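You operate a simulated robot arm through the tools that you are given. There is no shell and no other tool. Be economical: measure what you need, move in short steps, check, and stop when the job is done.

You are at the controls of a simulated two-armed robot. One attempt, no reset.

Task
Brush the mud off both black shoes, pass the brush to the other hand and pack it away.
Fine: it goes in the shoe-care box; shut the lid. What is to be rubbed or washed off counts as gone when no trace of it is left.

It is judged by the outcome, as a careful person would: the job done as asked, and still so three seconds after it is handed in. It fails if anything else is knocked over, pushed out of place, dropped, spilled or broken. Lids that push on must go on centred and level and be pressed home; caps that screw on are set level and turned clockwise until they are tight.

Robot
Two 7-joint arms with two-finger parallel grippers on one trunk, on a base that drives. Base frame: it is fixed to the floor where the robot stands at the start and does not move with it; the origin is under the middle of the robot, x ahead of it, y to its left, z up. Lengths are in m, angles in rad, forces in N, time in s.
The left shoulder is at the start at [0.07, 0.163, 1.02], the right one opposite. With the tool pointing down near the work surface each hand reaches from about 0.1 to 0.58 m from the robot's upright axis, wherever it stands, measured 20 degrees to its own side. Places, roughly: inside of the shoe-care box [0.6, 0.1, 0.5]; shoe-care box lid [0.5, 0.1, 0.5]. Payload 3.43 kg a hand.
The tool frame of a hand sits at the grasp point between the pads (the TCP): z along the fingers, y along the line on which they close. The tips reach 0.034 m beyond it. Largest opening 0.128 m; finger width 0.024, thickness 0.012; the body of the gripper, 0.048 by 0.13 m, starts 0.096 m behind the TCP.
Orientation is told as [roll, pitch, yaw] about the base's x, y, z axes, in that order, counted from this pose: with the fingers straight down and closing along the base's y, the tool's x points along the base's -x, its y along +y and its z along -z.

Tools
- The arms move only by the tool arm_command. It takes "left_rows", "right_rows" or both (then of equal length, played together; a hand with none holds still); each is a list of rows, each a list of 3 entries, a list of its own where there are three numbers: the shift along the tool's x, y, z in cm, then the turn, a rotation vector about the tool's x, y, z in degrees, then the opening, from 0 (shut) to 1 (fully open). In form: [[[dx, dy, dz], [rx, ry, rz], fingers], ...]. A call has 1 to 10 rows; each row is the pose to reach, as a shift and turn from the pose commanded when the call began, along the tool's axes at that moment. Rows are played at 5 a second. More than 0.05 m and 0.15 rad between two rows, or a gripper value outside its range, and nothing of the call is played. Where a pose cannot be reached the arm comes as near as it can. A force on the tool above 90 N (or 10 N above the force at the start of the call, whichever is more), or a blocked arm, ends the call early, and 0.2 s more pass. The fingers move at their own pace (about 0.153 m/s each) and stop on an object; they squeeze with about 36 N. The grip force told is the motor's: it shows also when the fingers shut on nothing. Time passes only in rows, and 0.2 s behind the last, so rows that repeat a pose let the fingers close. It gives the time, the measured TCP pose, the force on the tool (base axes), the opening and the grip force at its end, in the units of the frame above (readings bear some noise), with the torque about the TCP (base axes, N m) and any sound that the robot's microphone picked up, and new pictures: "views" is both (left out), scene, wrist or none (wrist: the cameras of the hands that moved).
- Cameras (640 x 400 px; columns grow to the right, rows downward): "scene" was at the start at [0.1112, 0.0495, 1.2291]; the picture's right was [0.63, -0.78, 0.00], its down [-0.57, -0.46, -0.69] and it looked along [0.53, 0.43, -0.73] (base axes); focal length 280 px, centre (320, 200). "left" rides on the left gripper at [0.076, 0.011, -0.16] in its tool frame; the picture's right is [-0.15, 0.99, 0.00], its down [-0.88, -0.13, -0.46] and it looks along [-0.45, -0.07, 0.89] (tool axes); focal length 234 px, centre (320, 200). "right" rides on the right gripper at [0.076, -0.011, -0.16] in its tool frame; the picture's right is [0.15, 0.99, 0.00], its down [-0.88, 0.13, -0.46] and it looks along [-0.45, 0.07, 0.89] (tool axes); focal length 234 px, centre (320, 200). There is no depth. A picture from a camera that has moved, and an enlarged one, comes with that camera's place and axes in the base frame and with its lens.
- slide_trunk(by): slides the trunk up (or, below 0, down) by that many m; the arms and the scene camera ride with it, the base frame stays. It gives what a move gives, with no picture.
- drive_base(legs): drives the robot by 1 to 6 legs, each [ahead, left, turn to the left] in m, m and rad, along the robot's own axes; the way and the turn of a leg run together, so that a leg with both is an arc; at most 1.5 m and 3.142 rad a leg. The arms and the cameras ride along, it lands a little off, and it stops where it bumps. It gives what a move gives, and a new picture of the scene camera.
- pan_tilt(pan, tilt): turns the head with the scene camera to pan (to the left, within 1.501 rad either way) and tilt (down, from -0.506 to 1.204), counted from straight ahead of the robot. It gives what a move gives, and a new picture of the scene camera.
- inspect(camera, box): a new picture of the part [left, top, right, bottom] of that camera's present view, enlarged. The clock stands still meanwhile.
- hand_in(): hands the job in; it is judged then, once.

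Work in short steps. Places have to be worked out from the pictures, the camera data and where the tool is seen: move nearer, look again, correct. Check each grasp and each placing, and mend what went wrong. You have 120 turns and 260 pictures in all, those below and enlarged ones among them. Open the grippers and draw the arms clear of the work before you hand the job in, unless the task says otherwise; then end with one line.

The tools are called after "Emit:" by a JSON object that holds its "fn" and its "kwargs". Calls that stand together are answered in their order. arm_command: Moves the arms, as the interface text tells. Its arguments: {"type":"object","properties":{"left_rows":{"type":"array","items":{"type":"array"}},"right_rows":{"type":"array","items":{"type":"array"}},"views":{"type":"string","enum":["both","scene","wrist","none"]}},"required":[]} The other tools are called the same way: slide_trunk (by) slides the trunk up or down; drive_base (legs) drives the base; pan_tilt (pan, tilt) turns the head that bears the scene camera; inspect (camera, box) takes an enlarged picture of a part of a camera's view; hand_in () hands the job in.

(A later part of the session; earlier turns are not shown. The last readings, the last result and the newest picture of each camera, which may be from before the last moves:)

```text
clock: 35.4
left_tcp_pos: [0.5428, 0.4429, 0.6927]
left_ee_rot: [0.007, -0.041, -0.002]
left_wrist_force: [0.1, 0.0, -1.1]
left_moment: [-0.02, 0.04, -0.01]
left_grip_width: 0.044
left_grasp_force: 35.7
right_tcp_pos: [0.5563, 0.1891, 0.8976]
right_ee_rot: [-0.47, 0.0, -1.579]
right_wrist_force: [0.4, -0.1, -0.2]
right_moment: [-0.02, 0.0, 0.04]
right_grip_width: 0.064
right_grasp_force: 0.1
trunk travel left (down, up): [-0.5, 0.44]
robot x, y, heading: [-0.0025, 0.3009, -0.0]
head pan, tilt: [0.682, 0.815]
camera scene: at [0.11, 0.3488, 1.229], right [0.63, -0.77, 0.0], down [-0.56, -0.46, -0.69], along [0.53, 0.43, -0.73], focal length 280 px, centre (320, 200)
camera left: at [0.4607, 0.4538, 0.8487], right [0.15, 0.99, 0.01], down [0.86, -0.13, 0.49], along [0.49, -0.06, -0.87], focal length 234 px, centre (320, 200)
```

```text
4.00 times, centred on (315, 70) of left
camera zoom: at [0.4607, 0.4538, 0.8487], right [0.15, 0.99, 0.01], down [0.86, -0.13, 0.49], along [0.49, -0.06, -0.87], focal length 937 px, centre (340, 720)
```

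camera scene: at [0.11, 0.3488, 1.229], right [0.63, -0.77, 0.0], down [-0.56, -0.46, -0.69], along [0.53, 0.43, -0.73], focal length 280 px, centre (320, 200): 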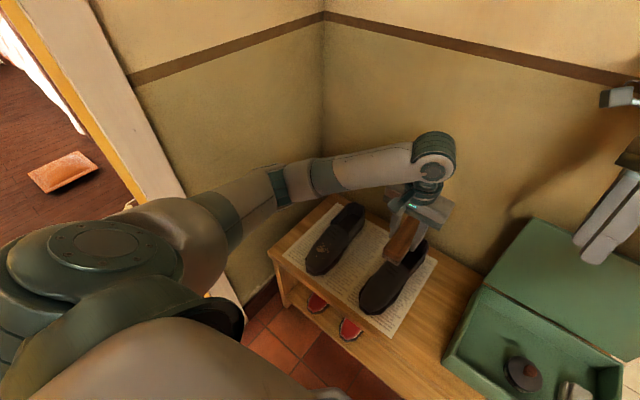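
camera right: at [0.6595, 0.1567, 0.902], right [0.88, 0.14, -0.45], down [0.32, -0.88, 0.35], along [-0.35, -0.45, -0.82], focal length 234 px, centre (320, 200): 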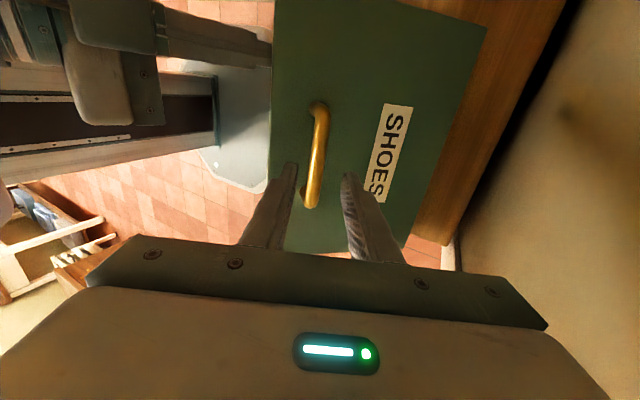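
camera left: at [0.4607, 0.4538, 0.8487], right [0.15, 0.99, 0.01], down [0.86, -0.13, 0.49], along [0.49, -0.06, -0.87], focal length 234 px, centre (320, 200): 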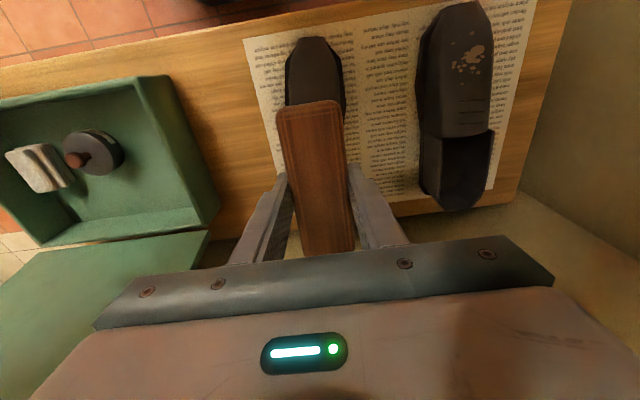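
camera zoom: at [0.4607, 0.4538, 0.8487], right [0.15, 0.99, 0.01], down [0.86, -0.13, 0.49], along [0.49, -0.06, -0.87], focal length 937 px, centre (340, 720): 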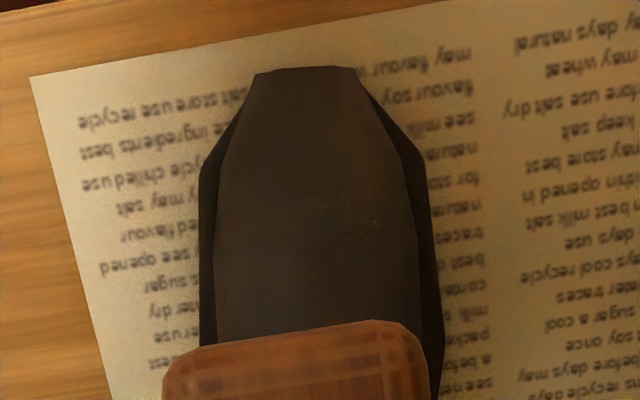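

There may be a faint trace left on the shoe's left flank at about (0.473, 0.465). I go back over it, brush shifted 1.2 cm to the left and rolled 6° to match that flank.

Emit:
{"fn": "arm_command", "kwargs": {"left_rows": [[[3, 0.4, 4], [2, -3, 0], 0.1], [[5.5, 0.8, 8], [4, -6, 0], 0.1], [[7.1, 1.2, 11], [6, -8.5, 0], 0.1], [[7.1, 1.2, 12.5], [6, -8.5, 0], 0.1]], "views": "none"}}

Emit:
{"fn": "arm_command", "kwargs": {"left_rows": [[[0.2, 0, 0.9], [0, 0, 0], 0.1], [[0.3, 0, 1.4], [0, 0, 0], 0.1]], "views": "none"}}

```text
refused: row 1 steps farther than a row can; nothing moved
```

```text
clock: 36.0
left_tcp_pos: [0.5392, 0.4423, 0.6797]
left_ee_rot: [0.004, -0.043, -0.002]
left_wrist_force: [-0.1, 0.9, -0.7]
left_moment: [-0.02, 0.04, 0.01]
left_grip_width: 0.044
left_grasp_force: 36.3
right_tcp_pos: [0.5561, 0.1914, 0.8981]
right_ee_rot: [-0.469, 0.002, -1.578]
right_wrist_force: [-0.5, -0.3, -0.3]
right_moment: [0.0, 0.01, 0.01]
right_grip_width: 0.0639
right_grasp_force: 0.1
trunk travel left (down, up): [-0.5, 0.44]
robot x, y, heading: [-0.0027, 0.2986, -0.002]
head pan, tilt: [0.682, 0.815]
```

The first call was refused for too long a step, only the small drop was played (still 10 cm above the shoe). I repeat with smaller steps.

Emit:
{"fn": "arm_command", "kwargs": {"left_rows": [[[2, 0.4, 3], [2, -3, 0], 0.1], [[4, 0.8, 6], [4, -6, 0], 0.1], [[6, 1.2, 8.5], [6, -8.5, 0], 0.1], [[6.8, 1.3, 10.6], [6, -8.5, 0], 0.1]], "views": "none"}}

Emit:
{"fn": "arm_command", "kwargs": {"left_rows": [[[0.2, 0, 0.9], [0, 0, 0], 0.1], [[0.3, 0, 1.4], [0, 0, 0], 0.1], [[0.3, 0, 1.4], [0, 0, 0], 0.1]], "views": "none"}}

```text
clock: 37.0
left_tcp_pos: [0.4764, 0.4568, 0.569]
left_ee_rot: [-0.102, -0.192, 0.005]
left_wrist_force: [0.0, 0.1, -1.6]
left_moment: [-0.01, 0.06, -0.01]
left_grip_width: 0.0441
left_grasp_force: 36.2
right_tcp_pos: [0.5568, 0.1899, 0.8977]
right_ee_rot: [-0.469, 0.002, -1.579]
right_wrist_force: [0.6, -0.7, -0.1]
right_moment: [0.03, -0.02, -0.01]
right_grip_width: 0.064
right_grasp_force: 0.0
trunk travel left (down, up): [-0.5, 0.44]
robot x, y, heading: [-0.0001, 0.2927, 0.002]
head pan, tilt: [0.682, 0.815]
```

```text
clock: 37.8
left_tcp_pos: [0.4763, 0.4562, 0.5553]
left_ee_rot: [-0.103, -0.192, 0.004]
left_wrist_force: [-0.4, 0.7, -1.6]
left_moment: [-0.01, -0.03, 0.02]
left_grip_width: 0.044
left_grasp_force: 35.7
right_tcp_pos: [0.5568, 0.1901, 0.8982]
right_ee_rot: [-0.47, 0.004, -1.579]
right_wrist_force: [0.0, 0.1, 0.6]
right_moment: [0.0, 0.0, 0.0]
right_grip_width: 0.0642
right_grasp_force: 0.0
trunk travel left (down, up): [-0.5, 0.44]
robot x, y, heading: [-0.0005, 0.2992, 0.0]
head pan, tilt: [0.682, 0.815]
```

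I press a few millimetres further and make strokes there.

Emit:
{"fn": "arm_command", "kwargs": {"left_rows": [[[0.1, 0, 0.7], [0, 0, 0], 0.1], [[1.5, 0, 0.8], [0, 0, 0], 0.1], [[-1.5, 0, 0.8], [0, 0, 0], 0.1], [[1.5, 0.4, 0.8], [0, 0, 0], 0.1], [[-1.5, 0.4, 0.8], [0, 0, 0], 0.1], [[1.5, -0.5, 0.8], [0, 0, 0], 0.1], [[-1.5, -0.5, 0.8], [0, 0, 0], 0.1], [[1, 0, 0.8], [0, 0, 0], 0.1], [[-1, 0, 0.8], [0, 0, 0], 0.1], [[0, 0, 0.8], [0, 0, 0], 0.1]], "views": "none"}}

Emit:
{"fn": "arm_command", "kwargs": {"left_rows": [[[0, 0, -2], [-2, 0, 0], 0.1], [[-3, 0, -5.5], [-4, 3, 0], 0.1], [[-6, 0, -9], [-6, 6, 0], 0.1], [[-8.5, 0, -12.5], [-6, 9, 0], 0.1]]}}

Emit:
{"fn": "inspect", "kwargs": {"camera": "scene", "box": [345, 250, 405, 320]}}

Emit:
{"fn": "inspect", "kwargs": {"camera": "left", "box": [270, 20, 360, 120]}}

```text
clock: 40.0
left_tcp_pos: [0.4783, 0.4551, 0.5481]
left_ee_rot: [-0.102, -0.195, 0.006]
left_wrist_force: [4.2, 0.5, 8.1]
left_moment: [0.06, 0.15, -0.05]
left_grip_width: 0.044
left_grasp_force: 35.9
right_tcp_pos: [0.5546, 0.1896, 0.8986]
right_ee_rot: [-0.471, 0.004, -1.578]
right_wrist_force: [-1.0, 0.1, -0.3]
right_moment: [0.0, -0.02, 0.0]
right_grip_width: 0.0639
right_grasp_force: 0.0
trunk travel left (down, up): [-0.5, 0.44]
robot x, y, heading: [0.0013, 0.2973, -0.001]
head pan, tilt: [0.682, 0.815]
```

```text
clock: 41.0
left_tcp_pos: [0.5378, 0.4672, 0.6839]
left_ee_rot: [0.006, -0.034, -0.002]
left_wrist_force: [0.8, 0.5, -1.1]
left_moment: [0.01, 0.01, -0.03]
left_grip_width: 0.0442
left_grasp_force: 36.3
right_tcp_pos: [0.5562, 0.1901, 0.8972]
right_ee_rot: [-0.47, 0.001, -1.576]
right_wrist_force: [-0.3, 0.4, 0.0]
right_moment: [0.04, -0.01, 0.01]
right_grip_width: 0.0638
right_grasp_force: 0.0
trunk travel left (down, up): [-0.5, 0.44]
robot x, y, heading: [-0.0041, 0.2978, -0.003]
head pan, tilt: [0.682, 0.815]
camera scene: at [0.1097, 0.3487, 1.229], right [0.63, -0.77, 0.0], down [-0.56, -0.46, -0.69], along [0.53, 0.43, -0.73], focal length 280 px, centre (320, 200)
camera left: at [0.4571, 0.4782, 0.843], right [0.15, 0.99, 0.01], down [0.86, -0.13, 0.48], along [0.48, -0.06, -0.88], focal length 234 px, centre (320, 200)
```

scene: 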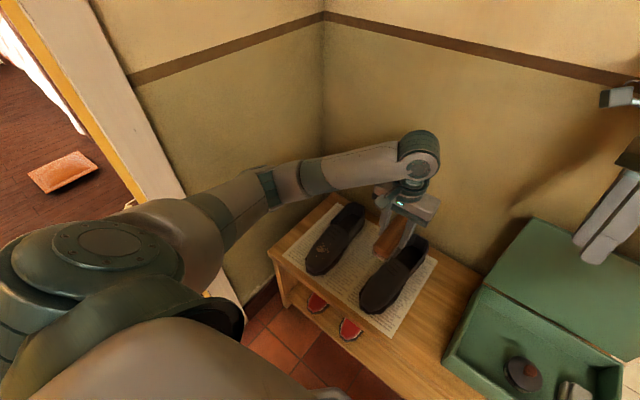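
left: 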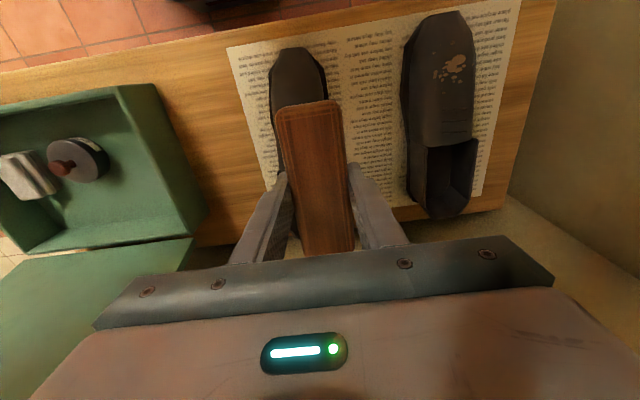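

```text
5.71 times, centred on (375, 285) of scene
camera zoom: at [0.1097, 0.3487, 1.229], right [0.63, -0.77, 0.0], down [-0.56, -0.46, -0.69], along [0.53, 0.43, -0.73], focal length 1597 px, centre (6, -286)
```

zoom: 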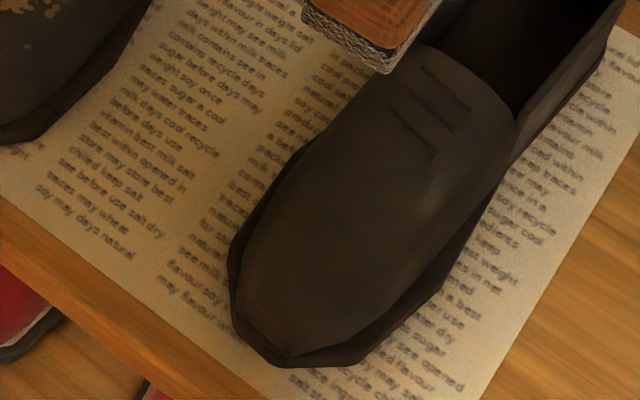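

```text
4.00 times, centred on (315, 70) of left
camera zoom: at [0.4571, 0.4782, 0.843], right [0.15, 0.99, 0.01], down [0.86, -0.13, 0.48], along [0.48, -0.06, -0.88], focal length 937 px, centre (340, 720)
```

zoom: 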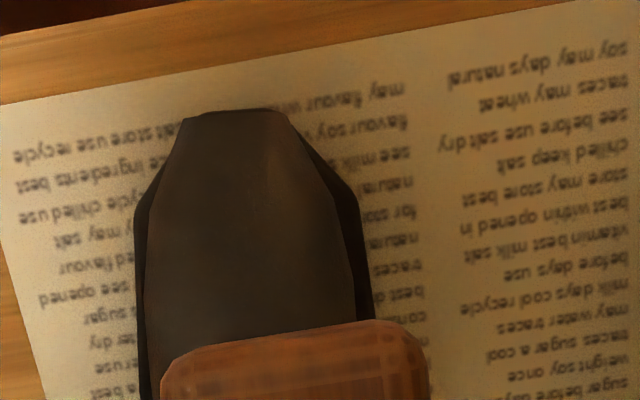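

Shoe A is clean and in place. I carry the brush over to mud B at (0.473, 0.645).

Emit:
{"fn": "arm_command", "kwargs": {"left_rows": [[[1.2, 4, 0], [0, -2, 0], 0.1], [[2.5, 8, 1], [0, -4, 0], 0.1], [[4, 12, 3], [0, -6, 0], 0.1], [[5.5, 16, 5], [0, -8, 0], 0.1], [[6.8, 17.8, 8], [0, -9, 0], 0.1], [[6.8, 17.8, 9.8], [0, -9, 0], 0.1]]}}

Emit:
{"fn": "inspect", "kwargs": {"camera": "scene", "box": [270, 180, 410, 300]}}

```text
clock: 42.6
left_tcp_pos: [0.551, 0.5168, 0.5902]
left_ee_rot: [-0.053, -0.2, -0.145]
left_wrist_force: [-0.1, 0.2, 0.1]
left_moment: [0.0, -0.02, -0.01]
left_grip_width: 0.0441
left_grasp_force: 35.8
right_tcp_pos: [0.5799, 0.0941, 0.9028]
right_ee_rot: [-0.465, 0.017, -1.697]
right_wrist_force: [0.0, 0.4, 0.3]
right_moment: [0.0, 0.01, 0.04]
right_grip_width: 0.0638
right_grasp_force: 0.1
trunk travel left (down, up): [-0.5, 0.44]
robot x, y, heading: [0.0455, 0.2822, -0.12]
head pan, tilt: [0.682, 0.815]
stopped in row 6 (left hand): the arm was blocked; the commanded pose is now the measured one
camera scene: at [0.1529, 0.2995, 1.234], right [0.54, -0.84, -0.01], down [-0.61, -0.38, -0.69], along [0.58, 0.38, -0.72], focal length 280 px, centre (320, 200)
camera left: at [0.4493, 0.5517, 0.7304], right [0.29, 0.96, -0.02], down [0.75, -0.21, 0.63], along [0.59, -0.2, -0.78], focal length 234 px, centre (320, 200)
```

scene: 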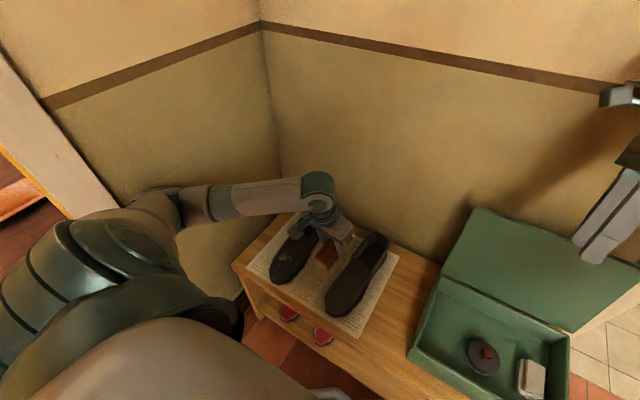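
left: 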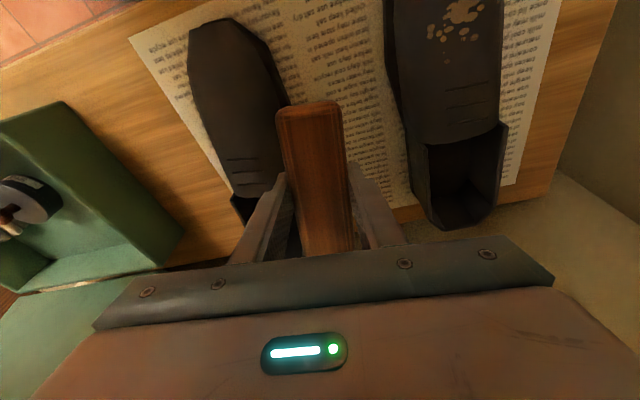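

```text
3.33 times, centred on (340, 240) of scene
camera zoom: at [0.1529, 0.2995, 1.234], right [0.54, -0.84, -0.01], down [-0.61, -0.38, -0.69], along [0.58, 0.38, -0.72], focal length 932 px, centre (253, 67)
```

zoom: 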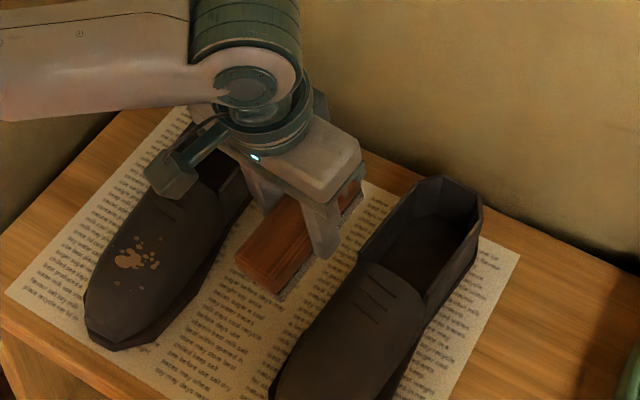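

The left elbow met the side wall and pushed the robot's heading round (now −0.12); the shoes look undisturbed. I raise the hand and pull it in toward the robot's right so the elbow comes off the wall, before standing differently.

Emit:
{"fn": "arm_command", "kwargs": {"left_rows": [[[-0.8, 0, -4], [0, 0, 0], 0.1], [[-1.6, -1, -8], [0, 2, 0], 0.1], [[-3, -5, -9], [0, 4, 0], 0.1], [[-5, -9, -10], [0, 6, 0], 0.1], [[-7, -13, -11], [3, 8, 0], 0.1]], "views": "scene"}}

```text
clock: 43.8
left_tcp_pos: [0.5801, 0.4064, 0.7088]
left_ee_rot: [-0.114, -0.051, -0.145]
left_wrist_force: [0.3, 0.5, -1.3]
left_moment: [0.0, 0.02, -0.03]
left_grip_width: 0.044
left_grasp_force: 36.2
right_tcp_pos: [0.5845, 0.114, 0.8973]
right_ee_rot: [-0.471, 0.0, -1.69]
right_wrist_force: [0.4, 0.2, -0.6]
right_moment: [0.0, 0.01, -0.01]
right_grip_width: 0.064
right_grasp_force: 0.0
trunk travel left (down, up): [-0.5, 0.44]
robot x, y, heading: [0.0392, 0.2836, -0.116]
head pan, tilt: [0.682, 0.815]
camera scene: at [0.1598, 0.3211, 1.229], right [0.54, -0.84, 0.0], down [-0.61, -0.39, -0.68], along [0.58, 0.37, -0.73], focal length 280 px, centre (320, 200)
```

scene: 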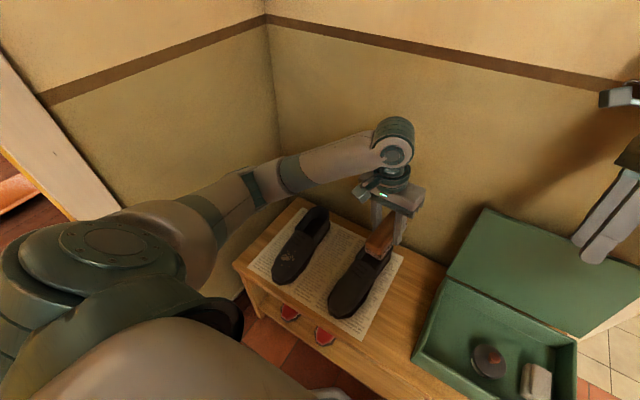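

The elbow is free again. Before turning left I draw the right arm back and upright so it will not meet the wall behind the box.

Emit:
{"fn": "arm_command", "kwargs": {"right_rows": [[[-2.5, -3.6, 0.5], [-4.5, 0, 0], 0.5], [[-5, -7.2, 1], [-9, 0, 0], 0.5], [[-7.5, -10.8, 2], [-13.5, 0, 0], 0.5], [[-10, -14.4, 3], [-18, 0, 0], 0.5], [[-12.5, -18, 4], [-22.5, 0, 0], 0.5], [[-15, -21.6, 5], [-27, 0, 0], 0.5]], "views": "scene"}}

```text
clock: 45.2
left_tcp_pos: [0.5781, 0.4045, 0.7104]
left_ee_rot: [-0.115, -0.055, -0.145]
left_wrist_force: [-0.2, -0.1, -1.0]
left_moment: [0.0, 0.03, -0.06]
left_grip_width: 0.0441
left_grasp_force: 35.5
right_tcp_pos: [0.3498, -0.0116, 0.9499]
right_ee_rot: [0.004, 0.002, -1.691]
right_wrist_force: [-0.4, -0.1, 0.1]
right_moment: [0.02, -0.03, 0.01]
right_grip_width: 0.064
right_grasp_force: 0.0
trunk travel left (down, up): [-0.5, 0.44]
robot x, y, heading: [0.0434, 0.284, -0.112]
head pan, tilt: [0.682, 0.815]
camera scene: at [0.1569, 0.3197, 1.2293], right [0.54, -0.84, 0.0], down [-0.61, -0.39, -0.69], along [0.58, 0.37, -0.73], focal length 280 px, centre (320, 200)
```

scene: 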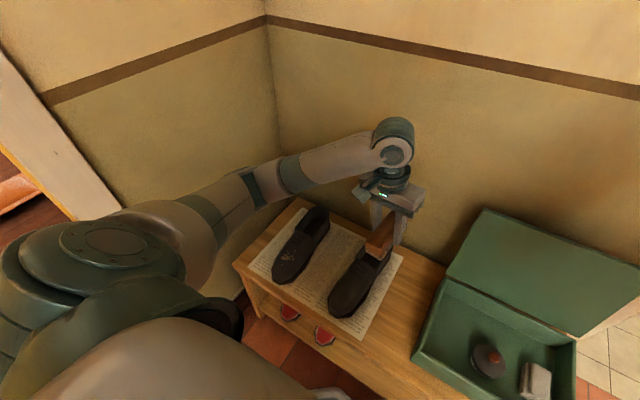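

With the right arm clear, I turn the robot left by about 0.5 rad so that the left hand points at shoe B while its elbow moves toward the open doorway.

Emit:
{"fn": "drive_base", "kwargs": {"legs": [[0, -0.02, 0.25], [0, 0, 0.26]]}}

```text
clock: 47.4
left_tcp_pos: [0.4684, 0.5952, 0.7166]
left_ee_rot: [-0.124, -0.063, 0.311]
left_wrist_force: [0.0, 0.9, -0.4]
left_moment: [0.02, -0.03, 0.0]
left_grip_width: 0.044
left_grasp_force: 36.0
right_tcp_pos: [0.4542, 0.1331, 0.9499]
right_ee_rot: [0.008, 0.009, -1.211]
right_wrist_force: [-0.5, -0.3, -0.7]
right_moment: [0.02, -0.04, -0.02]
right_grip_width: 0.0638
right_grasp_force: 0.0
trunk travel left (down, up): [-0.5, 0.44]
robot x, y, heading: [0.0466, 0.2586, 0.369]
head pan, tilt: [0.682, 0.815]
stopped in leg 2: the robot was blocked; the commanded pose is now the measured one
camera scene: at [0.1286, 0.3351, 1.2302], right [0.87, -0.5, 0.0], down [-0.36, -0.63, -0.69], along [0.34, 0.6, -0.72], focal length 280 px, centre (320, 200)
```

scene: 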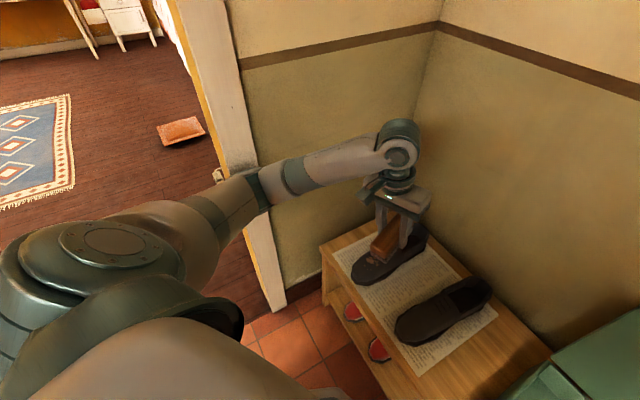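

The elbow just reaches the door frame again. I will stand 10 cm further right and lower the trunk, so the arm reaches shoe B straighter with its elbow clear; first the sideways drive.

Emit:
{"fn": "drive_base", "kwargs": {"legs": [[-0.036, -0.095, 0], [0, 0, 0.08]]}}

Emit:
{"fn": "slide_trunk", "kwargs": {"by": -0.12}}

```text
clock: 49.0
left_tcp_pos: [0.441, 0.5342, 0.711]
left_ee_rot: [-0.13, -0.057, 0.397]
left_wrist_force: [-0.5, 0.0, -1.0]
left_moment: [0.0, 0.01, 0.01]
left_grip_width: 0.0441
left_grasp_force: 36.1
right_tcp_pos: [0.4648, 0.0735, 0.9509]
right_ee_rot: [0.003, 0.0, -1.129]
right_wrist_force: [0.5, 0.2, 0.1]
right_moment: [-0.05, -0.01, 0.0]
right_grip_width: 0.0638
right_grasp_force: 0.0
trunk travel left (down, up): [-0.5, 0.44]
robot x, y, heading: [0.0453, 0.1565, 0.447]
head pan, tilt: [0.682, 0.815]
camera scene: at [0.1239, 0.2509, 1.2291], right [0.91, -0.42, 0.0], down [-0.31, -0.66, -0.68], along [0.29, 0.62, -0.73], focal length 280 px, centre (320, 200)
```

scene: 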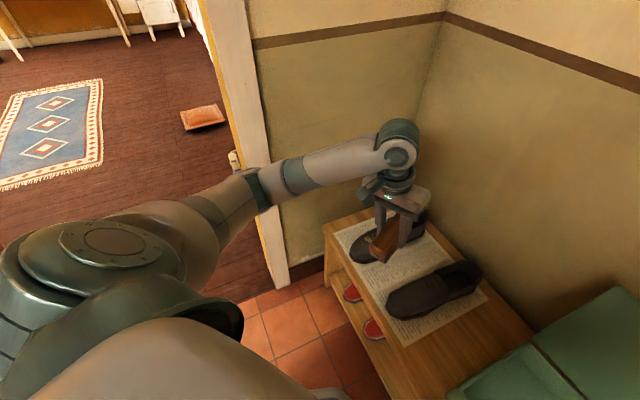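

```text
clock: 50.5
left_tcp_pos: [0.4406, 0.535, 0.59]
left_ee_rot: [-0.129, -0.059, 0.397]
left_wrist_force: [0.7, -0.1, -0.8]
left_moment: [0.02, 0.01, 0.02]
left_grip_width: 0.0441
left_grasp_force: 35.3
right_tcp_pos: [0.4641, 0.0724, 0.8319]
right_ee_rot: [0.001, 0.002, -1.131]
right_wrist_force: [-0.3, -0.3, 0.8]
right_moment: [0.0, -0.03, -0.02]
right_grip_width: 0.0638
right_grasp_force: 0.2
trunk travel left (down, up): [-0.38, 0.56]
robot x, y, heading: [0.046, 0.1585, 0.451]
head pan, tilt: [0.682, 0.815]
```

The arm is now clear of the frame. I move the hand over mud B, squaring the brush with the shoe and tilting its front down 11°.

Emit:
{"fn": "arm_command", "kwargs": {"left_rows": [[[-1, 1.5, -2], [-0.8, -1.5, 6], 0.1], [[-3, 4, -2.5], [-1.6, -3.4, 12], 0.1], [[-5, 6.5, -2], [-2.4, -5, 18], 0.1], [[-7.2, 8.9, -1], [-3.2, -6.7, 22.7], 0.1]]}}

Emit:
{"fn": "inspect", "kwargs": {"camera": "scene", "box": [330, 170, 490, 310]}}

```text
clock: 51.5
left_tcp_pos: [0.4726, 0.6458, 0.5925]
left_ee_rot: [-0.021, -0.207, 0.007]
left_wrist_force: [0.1, -0.2, -0.8]
left_moment: [-0.01, 0.05, -0.05]
left_grip_width: 0.0444
left_grasp_force: 36.0
right_tcp_pos: [0.4635, 0.0739, 0.8295]
right_ee_rot: [0.003, 0.0, -1.128]
right_wrist_force: [-0.4, 0.8, 0.6]
right_moment: [-0.02, -0.01, -0.01]
right_grip_width: 0.0643
right_grasp_force: 0.1
trunk travel left (down, up): [-0.38, 0.56]
robot x, y, heading: [0.0473, 0.156, 0.448]
head pan, tilt: [0.682, 0.815]
camera scene: at [0.124, 0.2508, 1.1091], right [0.91, -0.42, 0.0], down [-0.31, -0.66, -0.68], along [0.29, 0.62, -0.73], focal length 280 px, centre (320, 200)
camera left: at [0.3652, 0.6597, 0.7328], right [0.14, 0.99, 0.01], down [0.77, -0.12, 0.63], along [0.62, -0.08, -0.78], focal length 234 px, centre (320, 200)
```

scene: 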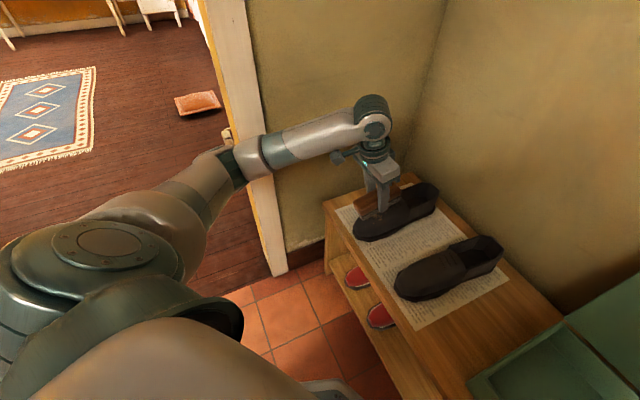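
left: 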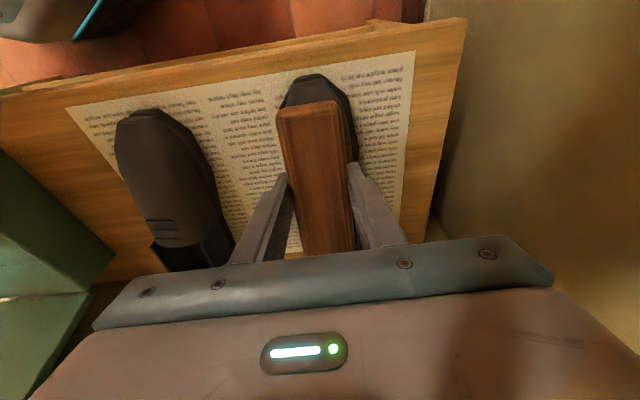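

```text
2.86 times, centred on (410, 240) of scene
camera zoom: at [0.124, 0.2508, 1.1091], right [0.91, -0.42, 0.0], down [-0.31, -0.66, -0.68], along [0.29, 0.62, -0.73], focal length 799 px, centre (63, 86)
```

zoom: 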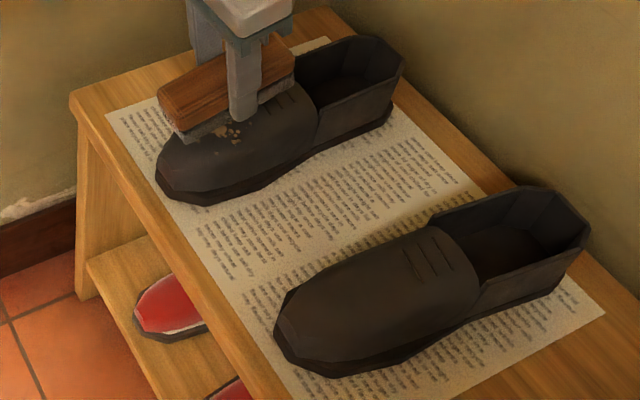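

Well placed over mud B, and shoe A looks clean from this side as well. I lower to contact.

Emit:
{"fn": "arm_command", "kwargs": {"left_rows": [[[0.35, 0, 1.6], [0, 0, 0], 0.1], [[0.7, 0, 3.2], [0, 0, 0], 0.1], [[0.7, 0, 3.2], [0, 0, 0], 0.1]], "views": "none"}}

Emit:
{"fn": "arm_command", "kwargs": {"left_rows": [[[0.15, 0, 0.7], [0, 0, 0], 0.1], [[0.15, 0, 0.7], [0, 0, 0], 0.1]], "views": "none"}}

Emit:
{"fn": "arm_command", "kwargs": {"left_rows": [[[0.08, 0, 0.4], [0, 0, 0], 0.1], [[0.08, 0, 0.4], [0, 0, 0], 0.1]], "views": "none"}}

```text
clock: 52.3
left_tcp_pos: [0.4717, 0.6443, 0.5591]
left_ee_rot: [-0.021, -0.205, 0.011]
left_wrist_force: [-0.2, 0.2, -0.3]
left_moment: [-0.04, 0.01, 0.03]
left_grip_width: 0.0439
left_grasp_force: 36.0
right_tcp_pos: [0.4652, 0.0722, 0.8303]
right_ee_rot: [0.0, 0.001, -1.13]
right_wrist_force: [-0.4, 0.9, 0.1]
right_moment: [-0.02, -0.04, 0.02]
right_grip_width: 0.0639
right_grasp_force: 0.1
trunk travel left (down, up): [-0.38, 0.56]
robot x, y, heading: [0.0483, 0.1611, 0.45]
head pan, tilt: [0.682, 0.815]
```

```text
clock: 52.9
left_tcp_pos: [0.4718, 0.6438, 0.5523]
left_ee_rot: [-0.02, -0.205, 0.009]
left_wrist_force: [0.3, -0.1, -0.7]
left_moment: [-0.02, 0.0, -0.01]
left_grip_width: 0.0439
left_grasp_force: 35.8
right_tcp_pos: [0.464, 0.0741, 0.8294]
right_ee_rot: [0.004, 0.002, -1.128]
right_wrist_force: [0.2, -0.7, 0.4]
right_moment: [0.01, 0.0, 0.0]
right_grip_width: 0.0638
right_grasp_force: 0.0
trunk travel left (down, up): [-0.38, 0.56]
robot x, y, heading: [0.047, 0.1573, 0.449]
head pan, tilt: [0.682, 0.815]
```

```text
clock: 53.5
left_tcp_pos: [0.4711, 0.6433, 0.5496]
left_ee_rot: [-0.019, -0.205, 0.01]
left_wrist_force: [-1.5, -0.1, 2.2]
left_moment: [0.0, 0.18, 0.02]
left_grip_width: 0.0439
left_grasp_force: 35.9
right_tcp_pos: [0.4643, 0.074, 0.8306]
right_ee_rot: [0.003, 0.001, -1.127]
right_wrist_force: [-1.5, 0.2, 0.3]
right_moment: [0.02, -0.04, 0.02]
right_grip_width: 0.0637
right_grasp_force: 0.0
trunk travel left (down, up): [-0.38, 0.56]
robot x, y, heading: [0.0489, 0.1582, 0.449]
head pan, tilt: [0.682, 0.815]
```

Contact is just made, as with shoe A. I make the same gentle strokes, including both flanks, then lift and look.

Emit:
{"fn": "arm_command", "kwargs": {"left_rows": [[[1.5, 0, 0.3], [0, 1.2, 0], 0.1], [[-1.5, 0, 0.35], [0, 1.2, 0], 0.1], [[1.5, 0.5, 0.35], [0, 1.2, 0], 0.1], [[-1.5, 0.5, 0.35], [0, 1.2, 0], 0.1], [[1.5, -0.8, 0.35], [0, 1.2, 0], 0.1], [[-1.5, -0.8, 0.35], [0, 1.2, 0], 0.1], [[0, 1.2, 0.35], [4, 1.2, 0], 0.1], [[0, -1.2, 0.35], [-2, 1.2, 0], 0.1], [[1.5, -1.2, 0.35], [-4, 1.2, 0], 0.1], [[-1.5, -1.2, 0.35], [-4, 1.2, 0], 0.1]], "views": "none"}}

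Emit:
{"fn": "arm_command", "kwargs": {"left_rows": [[[1.5, 1.2, 0.1], [4, 0, 0], 0.1], [[1.5, 2.2, 0.1], [8, 0, 0], 0.1], [[3, 2.2, 0.1], [9, 0, 0], 0.1], [[0, 2.2, 0.1], [9, 0, 0], 0.1], [[3, 1.8, 0.1], [9, 0, 0], 0.1], [[0, 1.8, 0.1], [9, 0, 0], 0.1], [[0, 1.2, -2], [4, 0, 0], 0.1], [[-3, 1.2, -6], [4, 0, 0], 0.1], [[-6, 1.2, -9], [4, 4, 0], 0.1]]}}

Emit:
{"fn": "inspect", "kwargs": {"camera": "scene", "box": [340, 180, 440, 250]}}

Emit:
{"fn": "inspect", "kwargs": {"camera": "left", "box": [240, 10, 380, 120]}}

```text
clock: 55.7
left_tcp_pos: [0.4864, 0.6309, 0.5495]
left_ee_rot: [0.048, -0.183, 0.008]
left_wrist_force: [-5.0, -0.6, 5.2]
left_moment: [0.05, 0.04, 0.08]
left_grip_width: 0.0442
left_grasp_force: 36.5
right_tcp_pos: [0.463, 0.0719, 0.8298]
right_ee_rot: [0.002, 0.001, -1.128]
right_wrist_force: [-0.1, 0.0, 0.7]
right_moment: [0.03, 0.0, -0.02]
right_grip_width: 0.0639
right_grasp_force: 0.0
trunk travel left (down, up): [-0.38, 0.56]
robot x, y, heading: [0.044, 0.1579, 0.446]
head pan, tilt: [0.682, 0.815]
```

```text
clock: 57.7
left_tcp_pos: [0.53, 0.6399, 0.6489]
left_ee_rot: [-0.021, -0.115, 0.009]
left_wrist_force: [0.3, -0.8, -1.3]
left_moment: [0.02, -0.01, 0.03]
left_grip_width: 0.0439
left_grasp_force: 35.7
right_tcp_pos: [0.4643, 0.0729, 0.8308]
right_ee_rot: [0.002, 0.002, -1.128]
right_wrist_force: [0.2, 0.6, -0.1]
right_moment: [0.05, 0.02, 0.02]
right_grip_width: 0.0638
right_grasp_force: 0.0
trunk travel left (down, up): [-0.38, 0.56]
robot x, y, heading: [0.0483, 0.1559, 0.45]
head pan, tilt: [0.682, 0.815]
camera scene: at [0.1244, 0.2499, 1.109], right [0.91, -0.42, 0.0], down [-0.31, -0.66, -0.69], along [0.29, 0.62, -0.73], focal length 280 px, centre (320, 200)
camera left: at [0.4369, 0.6532, 0.7993], right [0.14, 0.99, 0.0], down [0.82, -0.11, 0.55], along [0.55, -0.08, -0.83], focal length 234 px, centre (320, 200)
```

scene: 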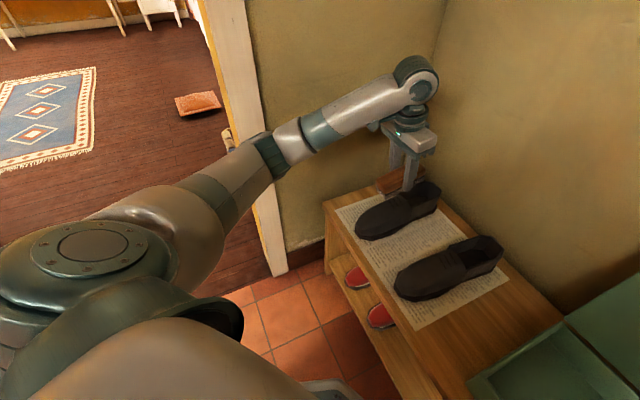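
left: 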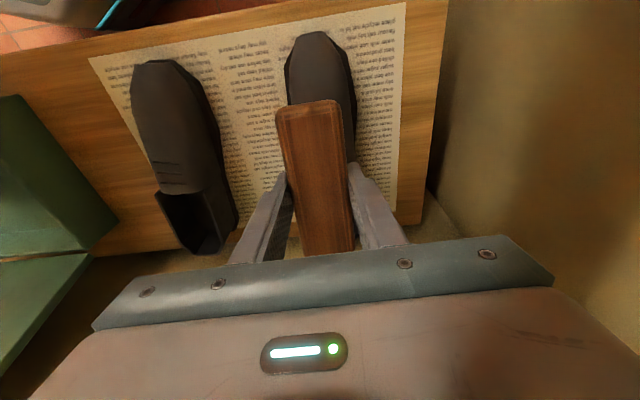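

```text
5.71 times, centred on (390, 215) of scene
camera zoom: at [0.1244, 0.2499, 1.109], right [0.91, -0.42, 0.0], down [-0.31, -0.66, -0.69], along [0.29, 0.62, -0.73], focal length 1597 px, centre (-80, 114)
```

zoom: 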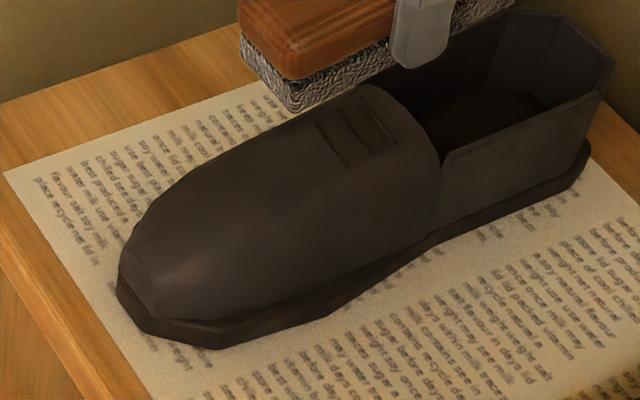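

```text
3.64 times, centred on (310, 65) of left
camera zoom: at [0.4369, 0.6532, 0.7993], right [0.14, 0.99, 0.0], down [0.82, -0.11, 0.55], along [0.55, -0.08, -0.83], focal length 852 px, centre (356, 691)
```

zoom: 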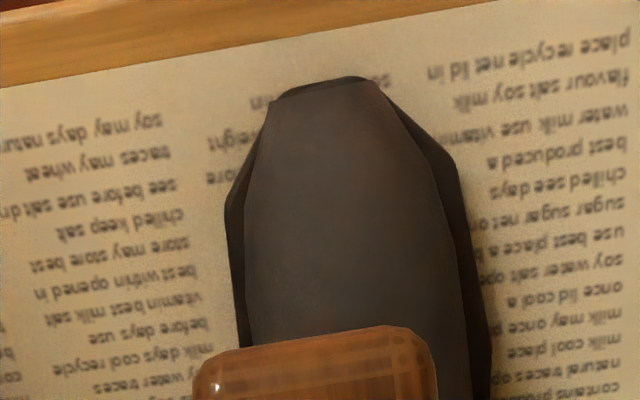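

Shoe B appears clean. I raise the hand and move it off to the right to see the whole shoe, including the part hidden by the brush.

Emit:
{"fn": "arm_command", "kwargs": {"left_rows": [[[0.5, 0, -4], [0, 2, 0], 0.1], [[1, -3, -7], [0, 4, 0], 0.1], [[1.5, -7, -9], [0, 6, 0], 0.1], [[2, -11, -11], [0, 6.5, 0], 0.1]], "views": "wrist"}}

Emit:
{"fn": "inspect", "kwargs": {"camera": "left", "box": [350, 0, 530, 120]}}

Emit:
{"fn": "inspect", "kwargs": {"camera": "scene", "box": [340, 180, 440, 250]}}

```text
clock: 58.7
left_tcp_pos: [0.4975, 0.5311, 0.7574]
left_ee_rot: [-0.02, 0.0, 0.007]
left_wrist_force: [0.2, 0.1, -1.4]
left_moment: [-0.03, 0.01, 0.02]
left_grip_width: 0.0441
left_grasp_force: 35.8
right_tcp_pos: [0.464, 0.0731, 0.8298]
right_ee_rot: [0.002, 0.003, -1.128]
right_wrist_force: [0.3, 0.3, 0.2]
right_moment: [0.02, 0.01, -0.01]
right_grip_width: 0.0641
right_grasp_force: 0.1
trunk travel left (down, up): [-0.38, 0.56]
robot x, y, heading: [0.046, 0.1591, 0.448]
head pan, tilt: [0.682, 0.815]
camera left: at [0.4223, 0.5444, 0.9177], right [0.14, 0.99, -0.02], down [0.88, -0.11, 0.46], along [0.45, -0.08, -0.89], focal length 234 px, centre (320, 200)
```

left: 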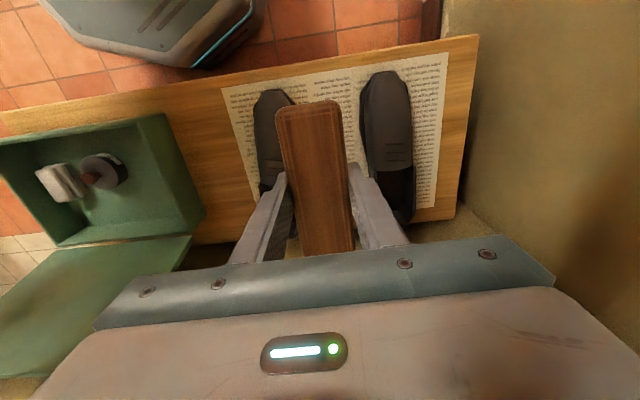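

```text
3.33 times, centred on (440, 60) of left
camera zoom: at [0.4223, 0.5444, 0.9177], right [0.14, 0.99, -0.02], down [0.88, -0.11, 0.46], along [0.45, -0.08, -0.89], focal length 781 px, centre (-80, 667)
```

zoom: 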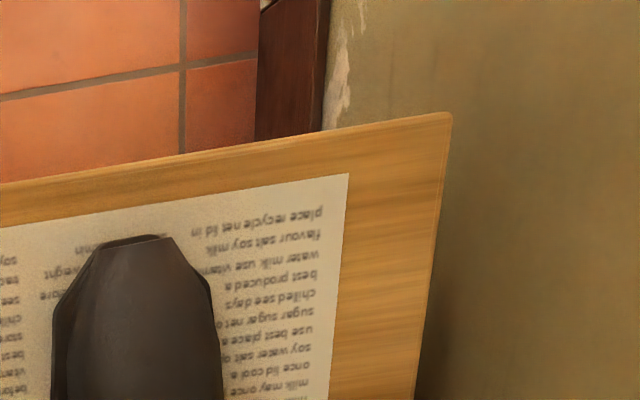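

```text
5.71 times, centred on (390, 215) of scene
camera zoom: at [0.124, 0.2497, 1.1091], right [0.91, -0.42, 0.0], down [-0.31, -0.66, -0.69], along [0.29, 0.62, -0.73], focal length 1597 px, centre (-80, 114)
```

zoom: 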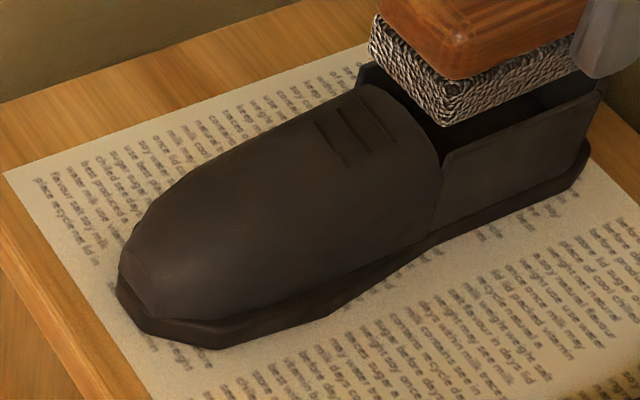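

Emit:
{"fn": "inspect", "kwargs": {"camera": "left", "box": [345, 60, 445, 180]}}

Emit:
{"fn": "inspect", "kwargs": {"camera": "scene", "box": [380, 225, 520, 310]}}

```text
3.33 times, centred on (395, 120) of left
camera zoom: at [0.4223, 0.5444, 0.9177], right [0.14, 0.99, -0.02], down [0.88, -0.11, 0.46], along [0.45, -0.08, -0.89], focal length 781 px, centre (70, 467)
```

zoom: 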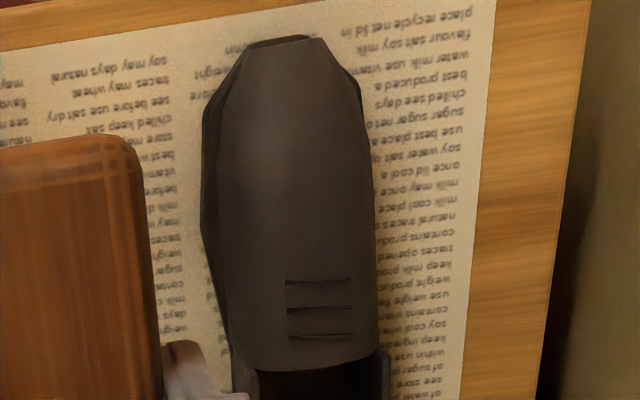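

```text
4.57 times, centred on (450, 268) of scene
camera zoom: at [0.124, 0.2497, 1.1091], right [0.91, -0.42, 0.0], down [-0.31, -0.66, -0.69], along [0.29, 0.62, -0.73], focal length 1278 px, centre (-274, -109)
```

zoom: 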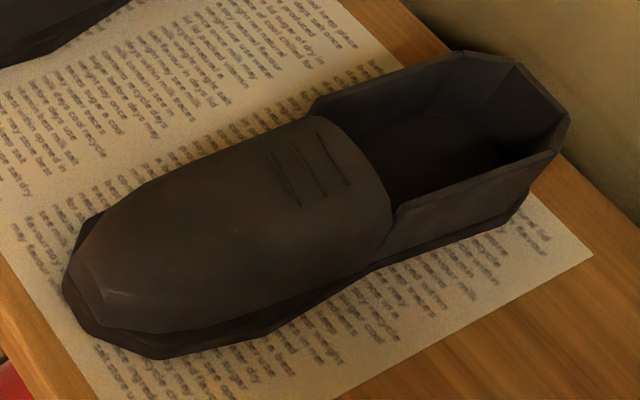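

Both shoes are clean and in place. I drive back to face the bench squarely at about (0, 0.2), where the hand-over can take place above the box.

Emit:
{"fn": "drive_base", "kwargs": {"legs": [[-0.024, 0.057, 0], [0, 0, -0.448]]}}

```text
clock: 61.0
left_tcp_pos: [0.5696, 0.3399, 0.7581]
left_ee_rot: [-0.021, -0.002, -0.439]
left_wrist_force: [0.8, 0.2, -0.6]
left_moment: [0.03, -0.02, 0.0]
left_grip_width: 0.0443
left_grasp_force: 36.5
right_tcp_pos: [0.34, -0.0583, 0.8292]
right_ee_rot: [0.002, 0.002, -1.577]
right_wrist_force: [0.8, -0.4, 0.0]
right_moment: [0.02, -0.01, 0.05]
right_grip_width: 0.0638
right_grasp_force: 0.1
trunk travel left (down, up): [-0.38, 0.56]
robot x, y, heading: [-0.0027, 0.1968, 0.002]
head pan, tilt: [0.682, 0.815]
camera scene: at [0.1105, 0.2476, 1.1091], right [0.63, -0.77, 0.0], down [-0.56, -0.46, -0.69], along [0.53, 0.43, -0.73], focal length 280 px, centre (320, 200)
```

scene: 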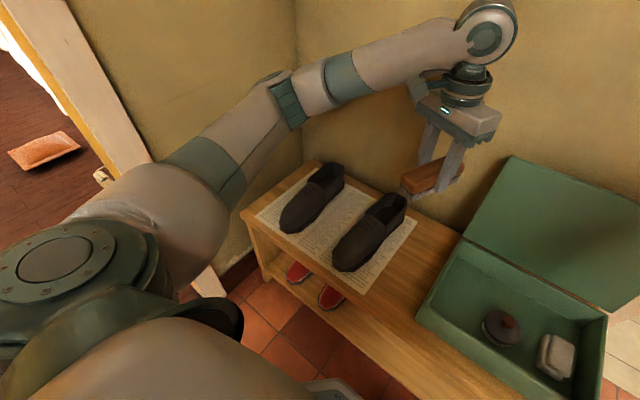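

Shoes and box are all in order. I bring the left hand with the brush over the box and turn it so the brush's near end points toward the right hand.

Emit:
{"fn": "arm_command", "kwargs": {"left_rows": [[[-0.5, -2, -1], [0, 0, -8], 0.1], [[-1, -4, -2], [0, 0, -16], 0.1], [[-1.7, -6, -3], [0, 0, -24], 0.1], [[-2.4, -8, -4], [0, 0, -32], 0.1], [[-3, -10, -4], [0, 0, -40], 0.1], [[-3.3, -11.7, -4], [0, 0, -48], 0.1]]}}

```text
clock: 62.4
left_tcp_pos: [0.5492, 0.2199, 0.8002]
left_ee_rot: [-0.015, 0.015, 0.399]
left_wrist_force: [-0.6, 0.1, -1.1]
left_moment: [0.01, -0.04, -0.01]
left_grip_width: 0.044
left_grasp_force: 35.8
right_tcp_pos: [0.3402, -0.0589, 0.8289]
right_ee_rot: [0.001, 0.002, -1.578]
right_wrist_force: [-0.7, 0.3, -0.1]
right_moment: [0.04, 0.0, 0.0]
right_grip_width: 0.0639
right_grasp_force: 0.0
trunk travel left (down, up): [-0.38, 0.56]
robot x, y, heading: [0.0022, 0.1987, 0.01]
head pan, tilt: [0.682, 0.815]
camera scene: at [0.1105, 0.2476, 1.1091], right [0.63, -0.77, 0.0], down [-0.56, -0.46, -0.69], along [0.53, 0.43, -0.73], focal length 280 px, centre (320, 200)
camera left: at [0.4765, 0.2048, 0.9607], right [-0.25, 0.97, -0.02], down [0.87, 0.23, 0.44], along [0.43, 0.1, -0.9], focal length 234 px, centre (320, 200)
```

scene: 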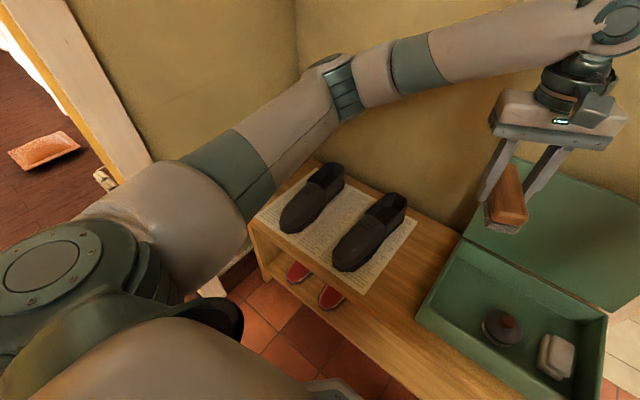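
left: 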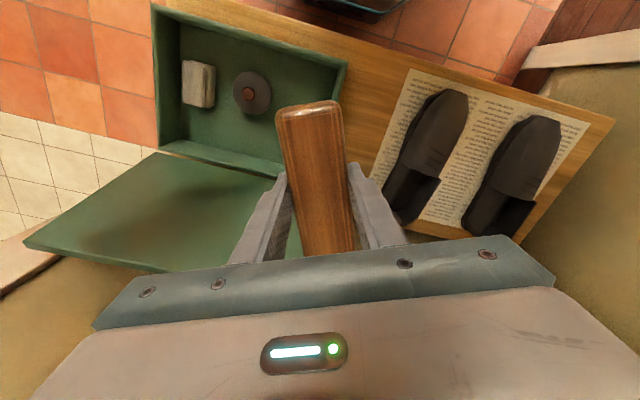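

Left hand holds at (0.549, 0.220, 0.800), yaw 0.40. I turn the right hand toward the matching yaw, staying where it is.

Emit:
{"fn": "arm_command", "kwargs": {"right_rows": [[[0, 0, -0.5], [0, 0, -8.5], 0.6], [[0, 0, -1], [0, 0, -17], 0.7], [[0, 0, -1.5], [0, 0, -25.5], 0.7], [[0, 0, -2], [0, 0, -34], 0.7], [[0, 0, -2.5], [0, 0, -42.5], 0.7], [[0, 0, -3], [0, 0, -51], 0.7], [[0, 0, -3], [0, 0, -59.5], 0.7], [[0, 0, -3], [0, 0, -68], 0.7], [[0, 0, -3], [0, 0, -76.5], 0.7], [[0, 0, -3], [0, 0, -85], 0.7]], "views": "none"}}

```text
clock: 64.6
left_tcp_pos: [0.549, 0.2215, 0.8002]
left_ee_rot: [-0.013, 0.014, 0.397]
left_wrist_force: [0.2, 0.5, -1.0]
left_moment: [0.02, 0.01, 0.05]
left_grip_width: 0.0442
left_grasp_force: 36.1
right_tcp_pos: [0.3396, -0.0588, 0.8608]
right_ee_rot: [0.002, -0.002, -0.09]
right_wrist_force: [-0.5, -1.2, 1.3]
right_moment: [0.0, -0.01, 0.02]
right_grip_width: 0.0896
right_grasp_force: 0.0
trunk travel left (down, up): [-0.38, 0.56]
robot x, y, heading: [0.0013, 0.1963, -0.001]
head pan, tilt: [0.682, 0.815]
```

Emit:
{"fn": "arm_command", "kwargs": {"right_rows": [[[-1.1, 1.6, 0], [0, 0, -7], 0.7], [[-2.2, 3.2, 0], [0, 0, -14], 0.7], [[-3.3, 4.8, 0], [0, 0, -21], 0.7], [[-4.4, 6.4, 0], [0, 0, -28], 0.7]], "views": "scene"}}

```text
clock: 65.6
left_tcp_pos: [0.5483, 0.2207, 0.7997]
left_ee_rot: [-0.015, 0.017, 0.399]
left_wrist_force: [1.1, 0.0, -1.5]
left_moment: [0.01, -0.02, 0.0]
left_grip_width: 0.0446
left_grasp_force: 36.3
right_tcp_pos: [0.389, 0.0008, 0.8593]
right_ee_rot: [-0.002, -0.003, 0.396]
right_wrist_force: [0.4, -0.5, 0.9]
right_moment: [0.01, 0.02, 0.0]
right_grip_width: 0.0895
right_grasp_force: 0.1
trunk travel left (down, up): [-0.38, 0.56]
robot x, y, heading: [-0.0024, 0.1999, -0.001]
head pan, tilt: [0.682, 0.815]
camera scene: at [0.1108, 0.2483, 1.1091], right [0.63, -0.77, 0.0], down [-0.56, -0.46, -0.68], along [0.53, 0.43, -0.73], focal length 280 px, centre (320, 200)
```

scene: 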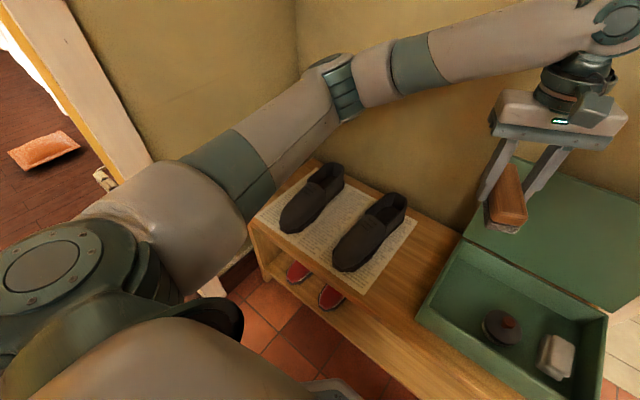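

Now I tilt the right hand 45° forward while moving to a point 10 cm short of the brush's near end, and turn the head to watch.

Emit:
{"fn": "arm_command", "kwargs": {"right_rows": [[[-1.8, 2.3, 0], [0, -7.5, 0], 0.7], [[-3.6, 4.6, 0], [0, -15, 0], 0.7], [[-5.4, 7, 0], [0, -22.5, 0], 0.7], [[-7.2, 9.3, 0], [0, -30, 0], 0.7], [[-9, 11.6, 0], [0, -37.5, 0], 0.7], [[-10.9, 14, 0], [0, -45, 0], 0.7]], "views": "wrist"}}

Emit:
{"fn": "pan_tilt", "kwargs": {"pan": 0.1, "tilt": 0.75}}

```text
clock: 67.0
left_tcp_pos: [0.55, 0.2211, 0.8]
left_ee_rot: [-0.016, 0.015, 0.4]
left_wrist_force: [-1.0, -0.2, -0.9]
left_moment: [0.0, -0.02, 0.0]
left_grip_width: 0.044
left_grasp_force: 35.7
right_tcp_pos: [0.4532, 0.1856, 0.8702]
right_ee_rot: [0.002, -0.788, 0.394]
right_wrist_force: [0.6, 0.2, 0.1]
right_moment: [-0.04, 0.01, -0.01]
right_grip_width: 0.0896
right_grasp_force: 0.0
right hand out of reach, approached as far as the arm can: row 5, 6
trunk travel left (down, up): [-0.38, 0.56]
robot x, y, heading: [0.0004, 0.1969, 0.005]
head pan, tilt: [0.682, 0.815]
camera right: at [0.3038, 0.1106, 0.9291], right [-0.48, 0.87, -0.1], down [0.23, 0.24, 0.95], along [0.85, 0.43, -0.31], focal length 234 px, centre (320, 200)
```

right: 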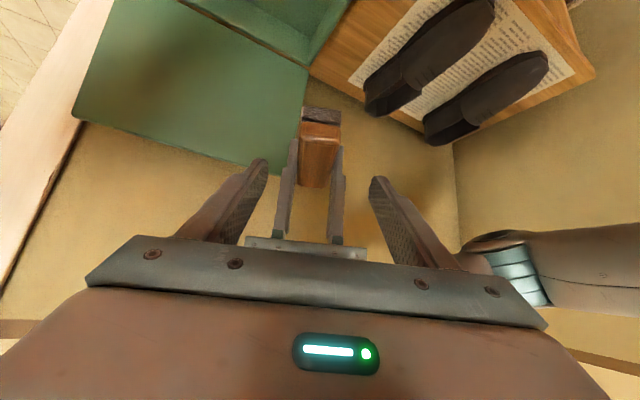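

```text
clock: 68.0
left_tcp_pos: [0.5492, 0.2219, 0.8004]
left_ee_rot: [-0.014, 0.015, 0.398]
left_wrist_force: [-1.1, -0.6, -1.6]
left_moment: [0.01, 0.0, -0.02]
left_grip_width: 0.044
left_grasp_force: 35.9
right_tcp_pos: [0.4539, 0.1856, 0.8699]
right_ee_rot: [0.001, -0.785, 0.394]
right_wrist_force: [0.3, 0.3, 0.3]
right_moment: [0.01, 0.0, -0.04]
right_grip_width: 0.0899
right_grasp_force: 0.1
trunk travel left (down, up): [-0.38, 0.56]
robot x, y, heading: [-0.0017, 0.2006, 0.01]
head pan, tilt: [0.099, 0.75]
camera scene: at [0.1312, 0.206, 1.1144], right [0.1, -0.99, 0.0], down [-0.68, -0.07, -0.73], along [0.73, 0.08, -0.68], focal length 280 px, centre (320, 200)
```

scene: 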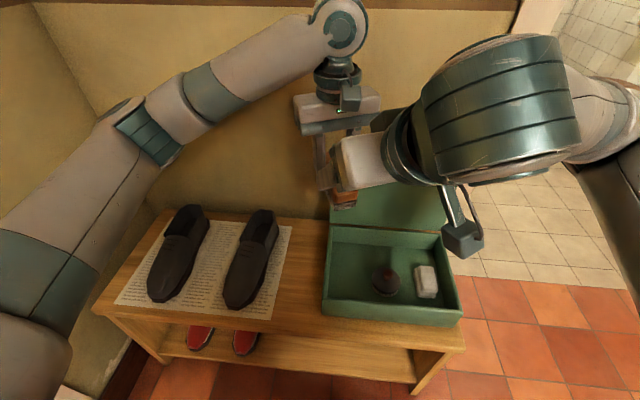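

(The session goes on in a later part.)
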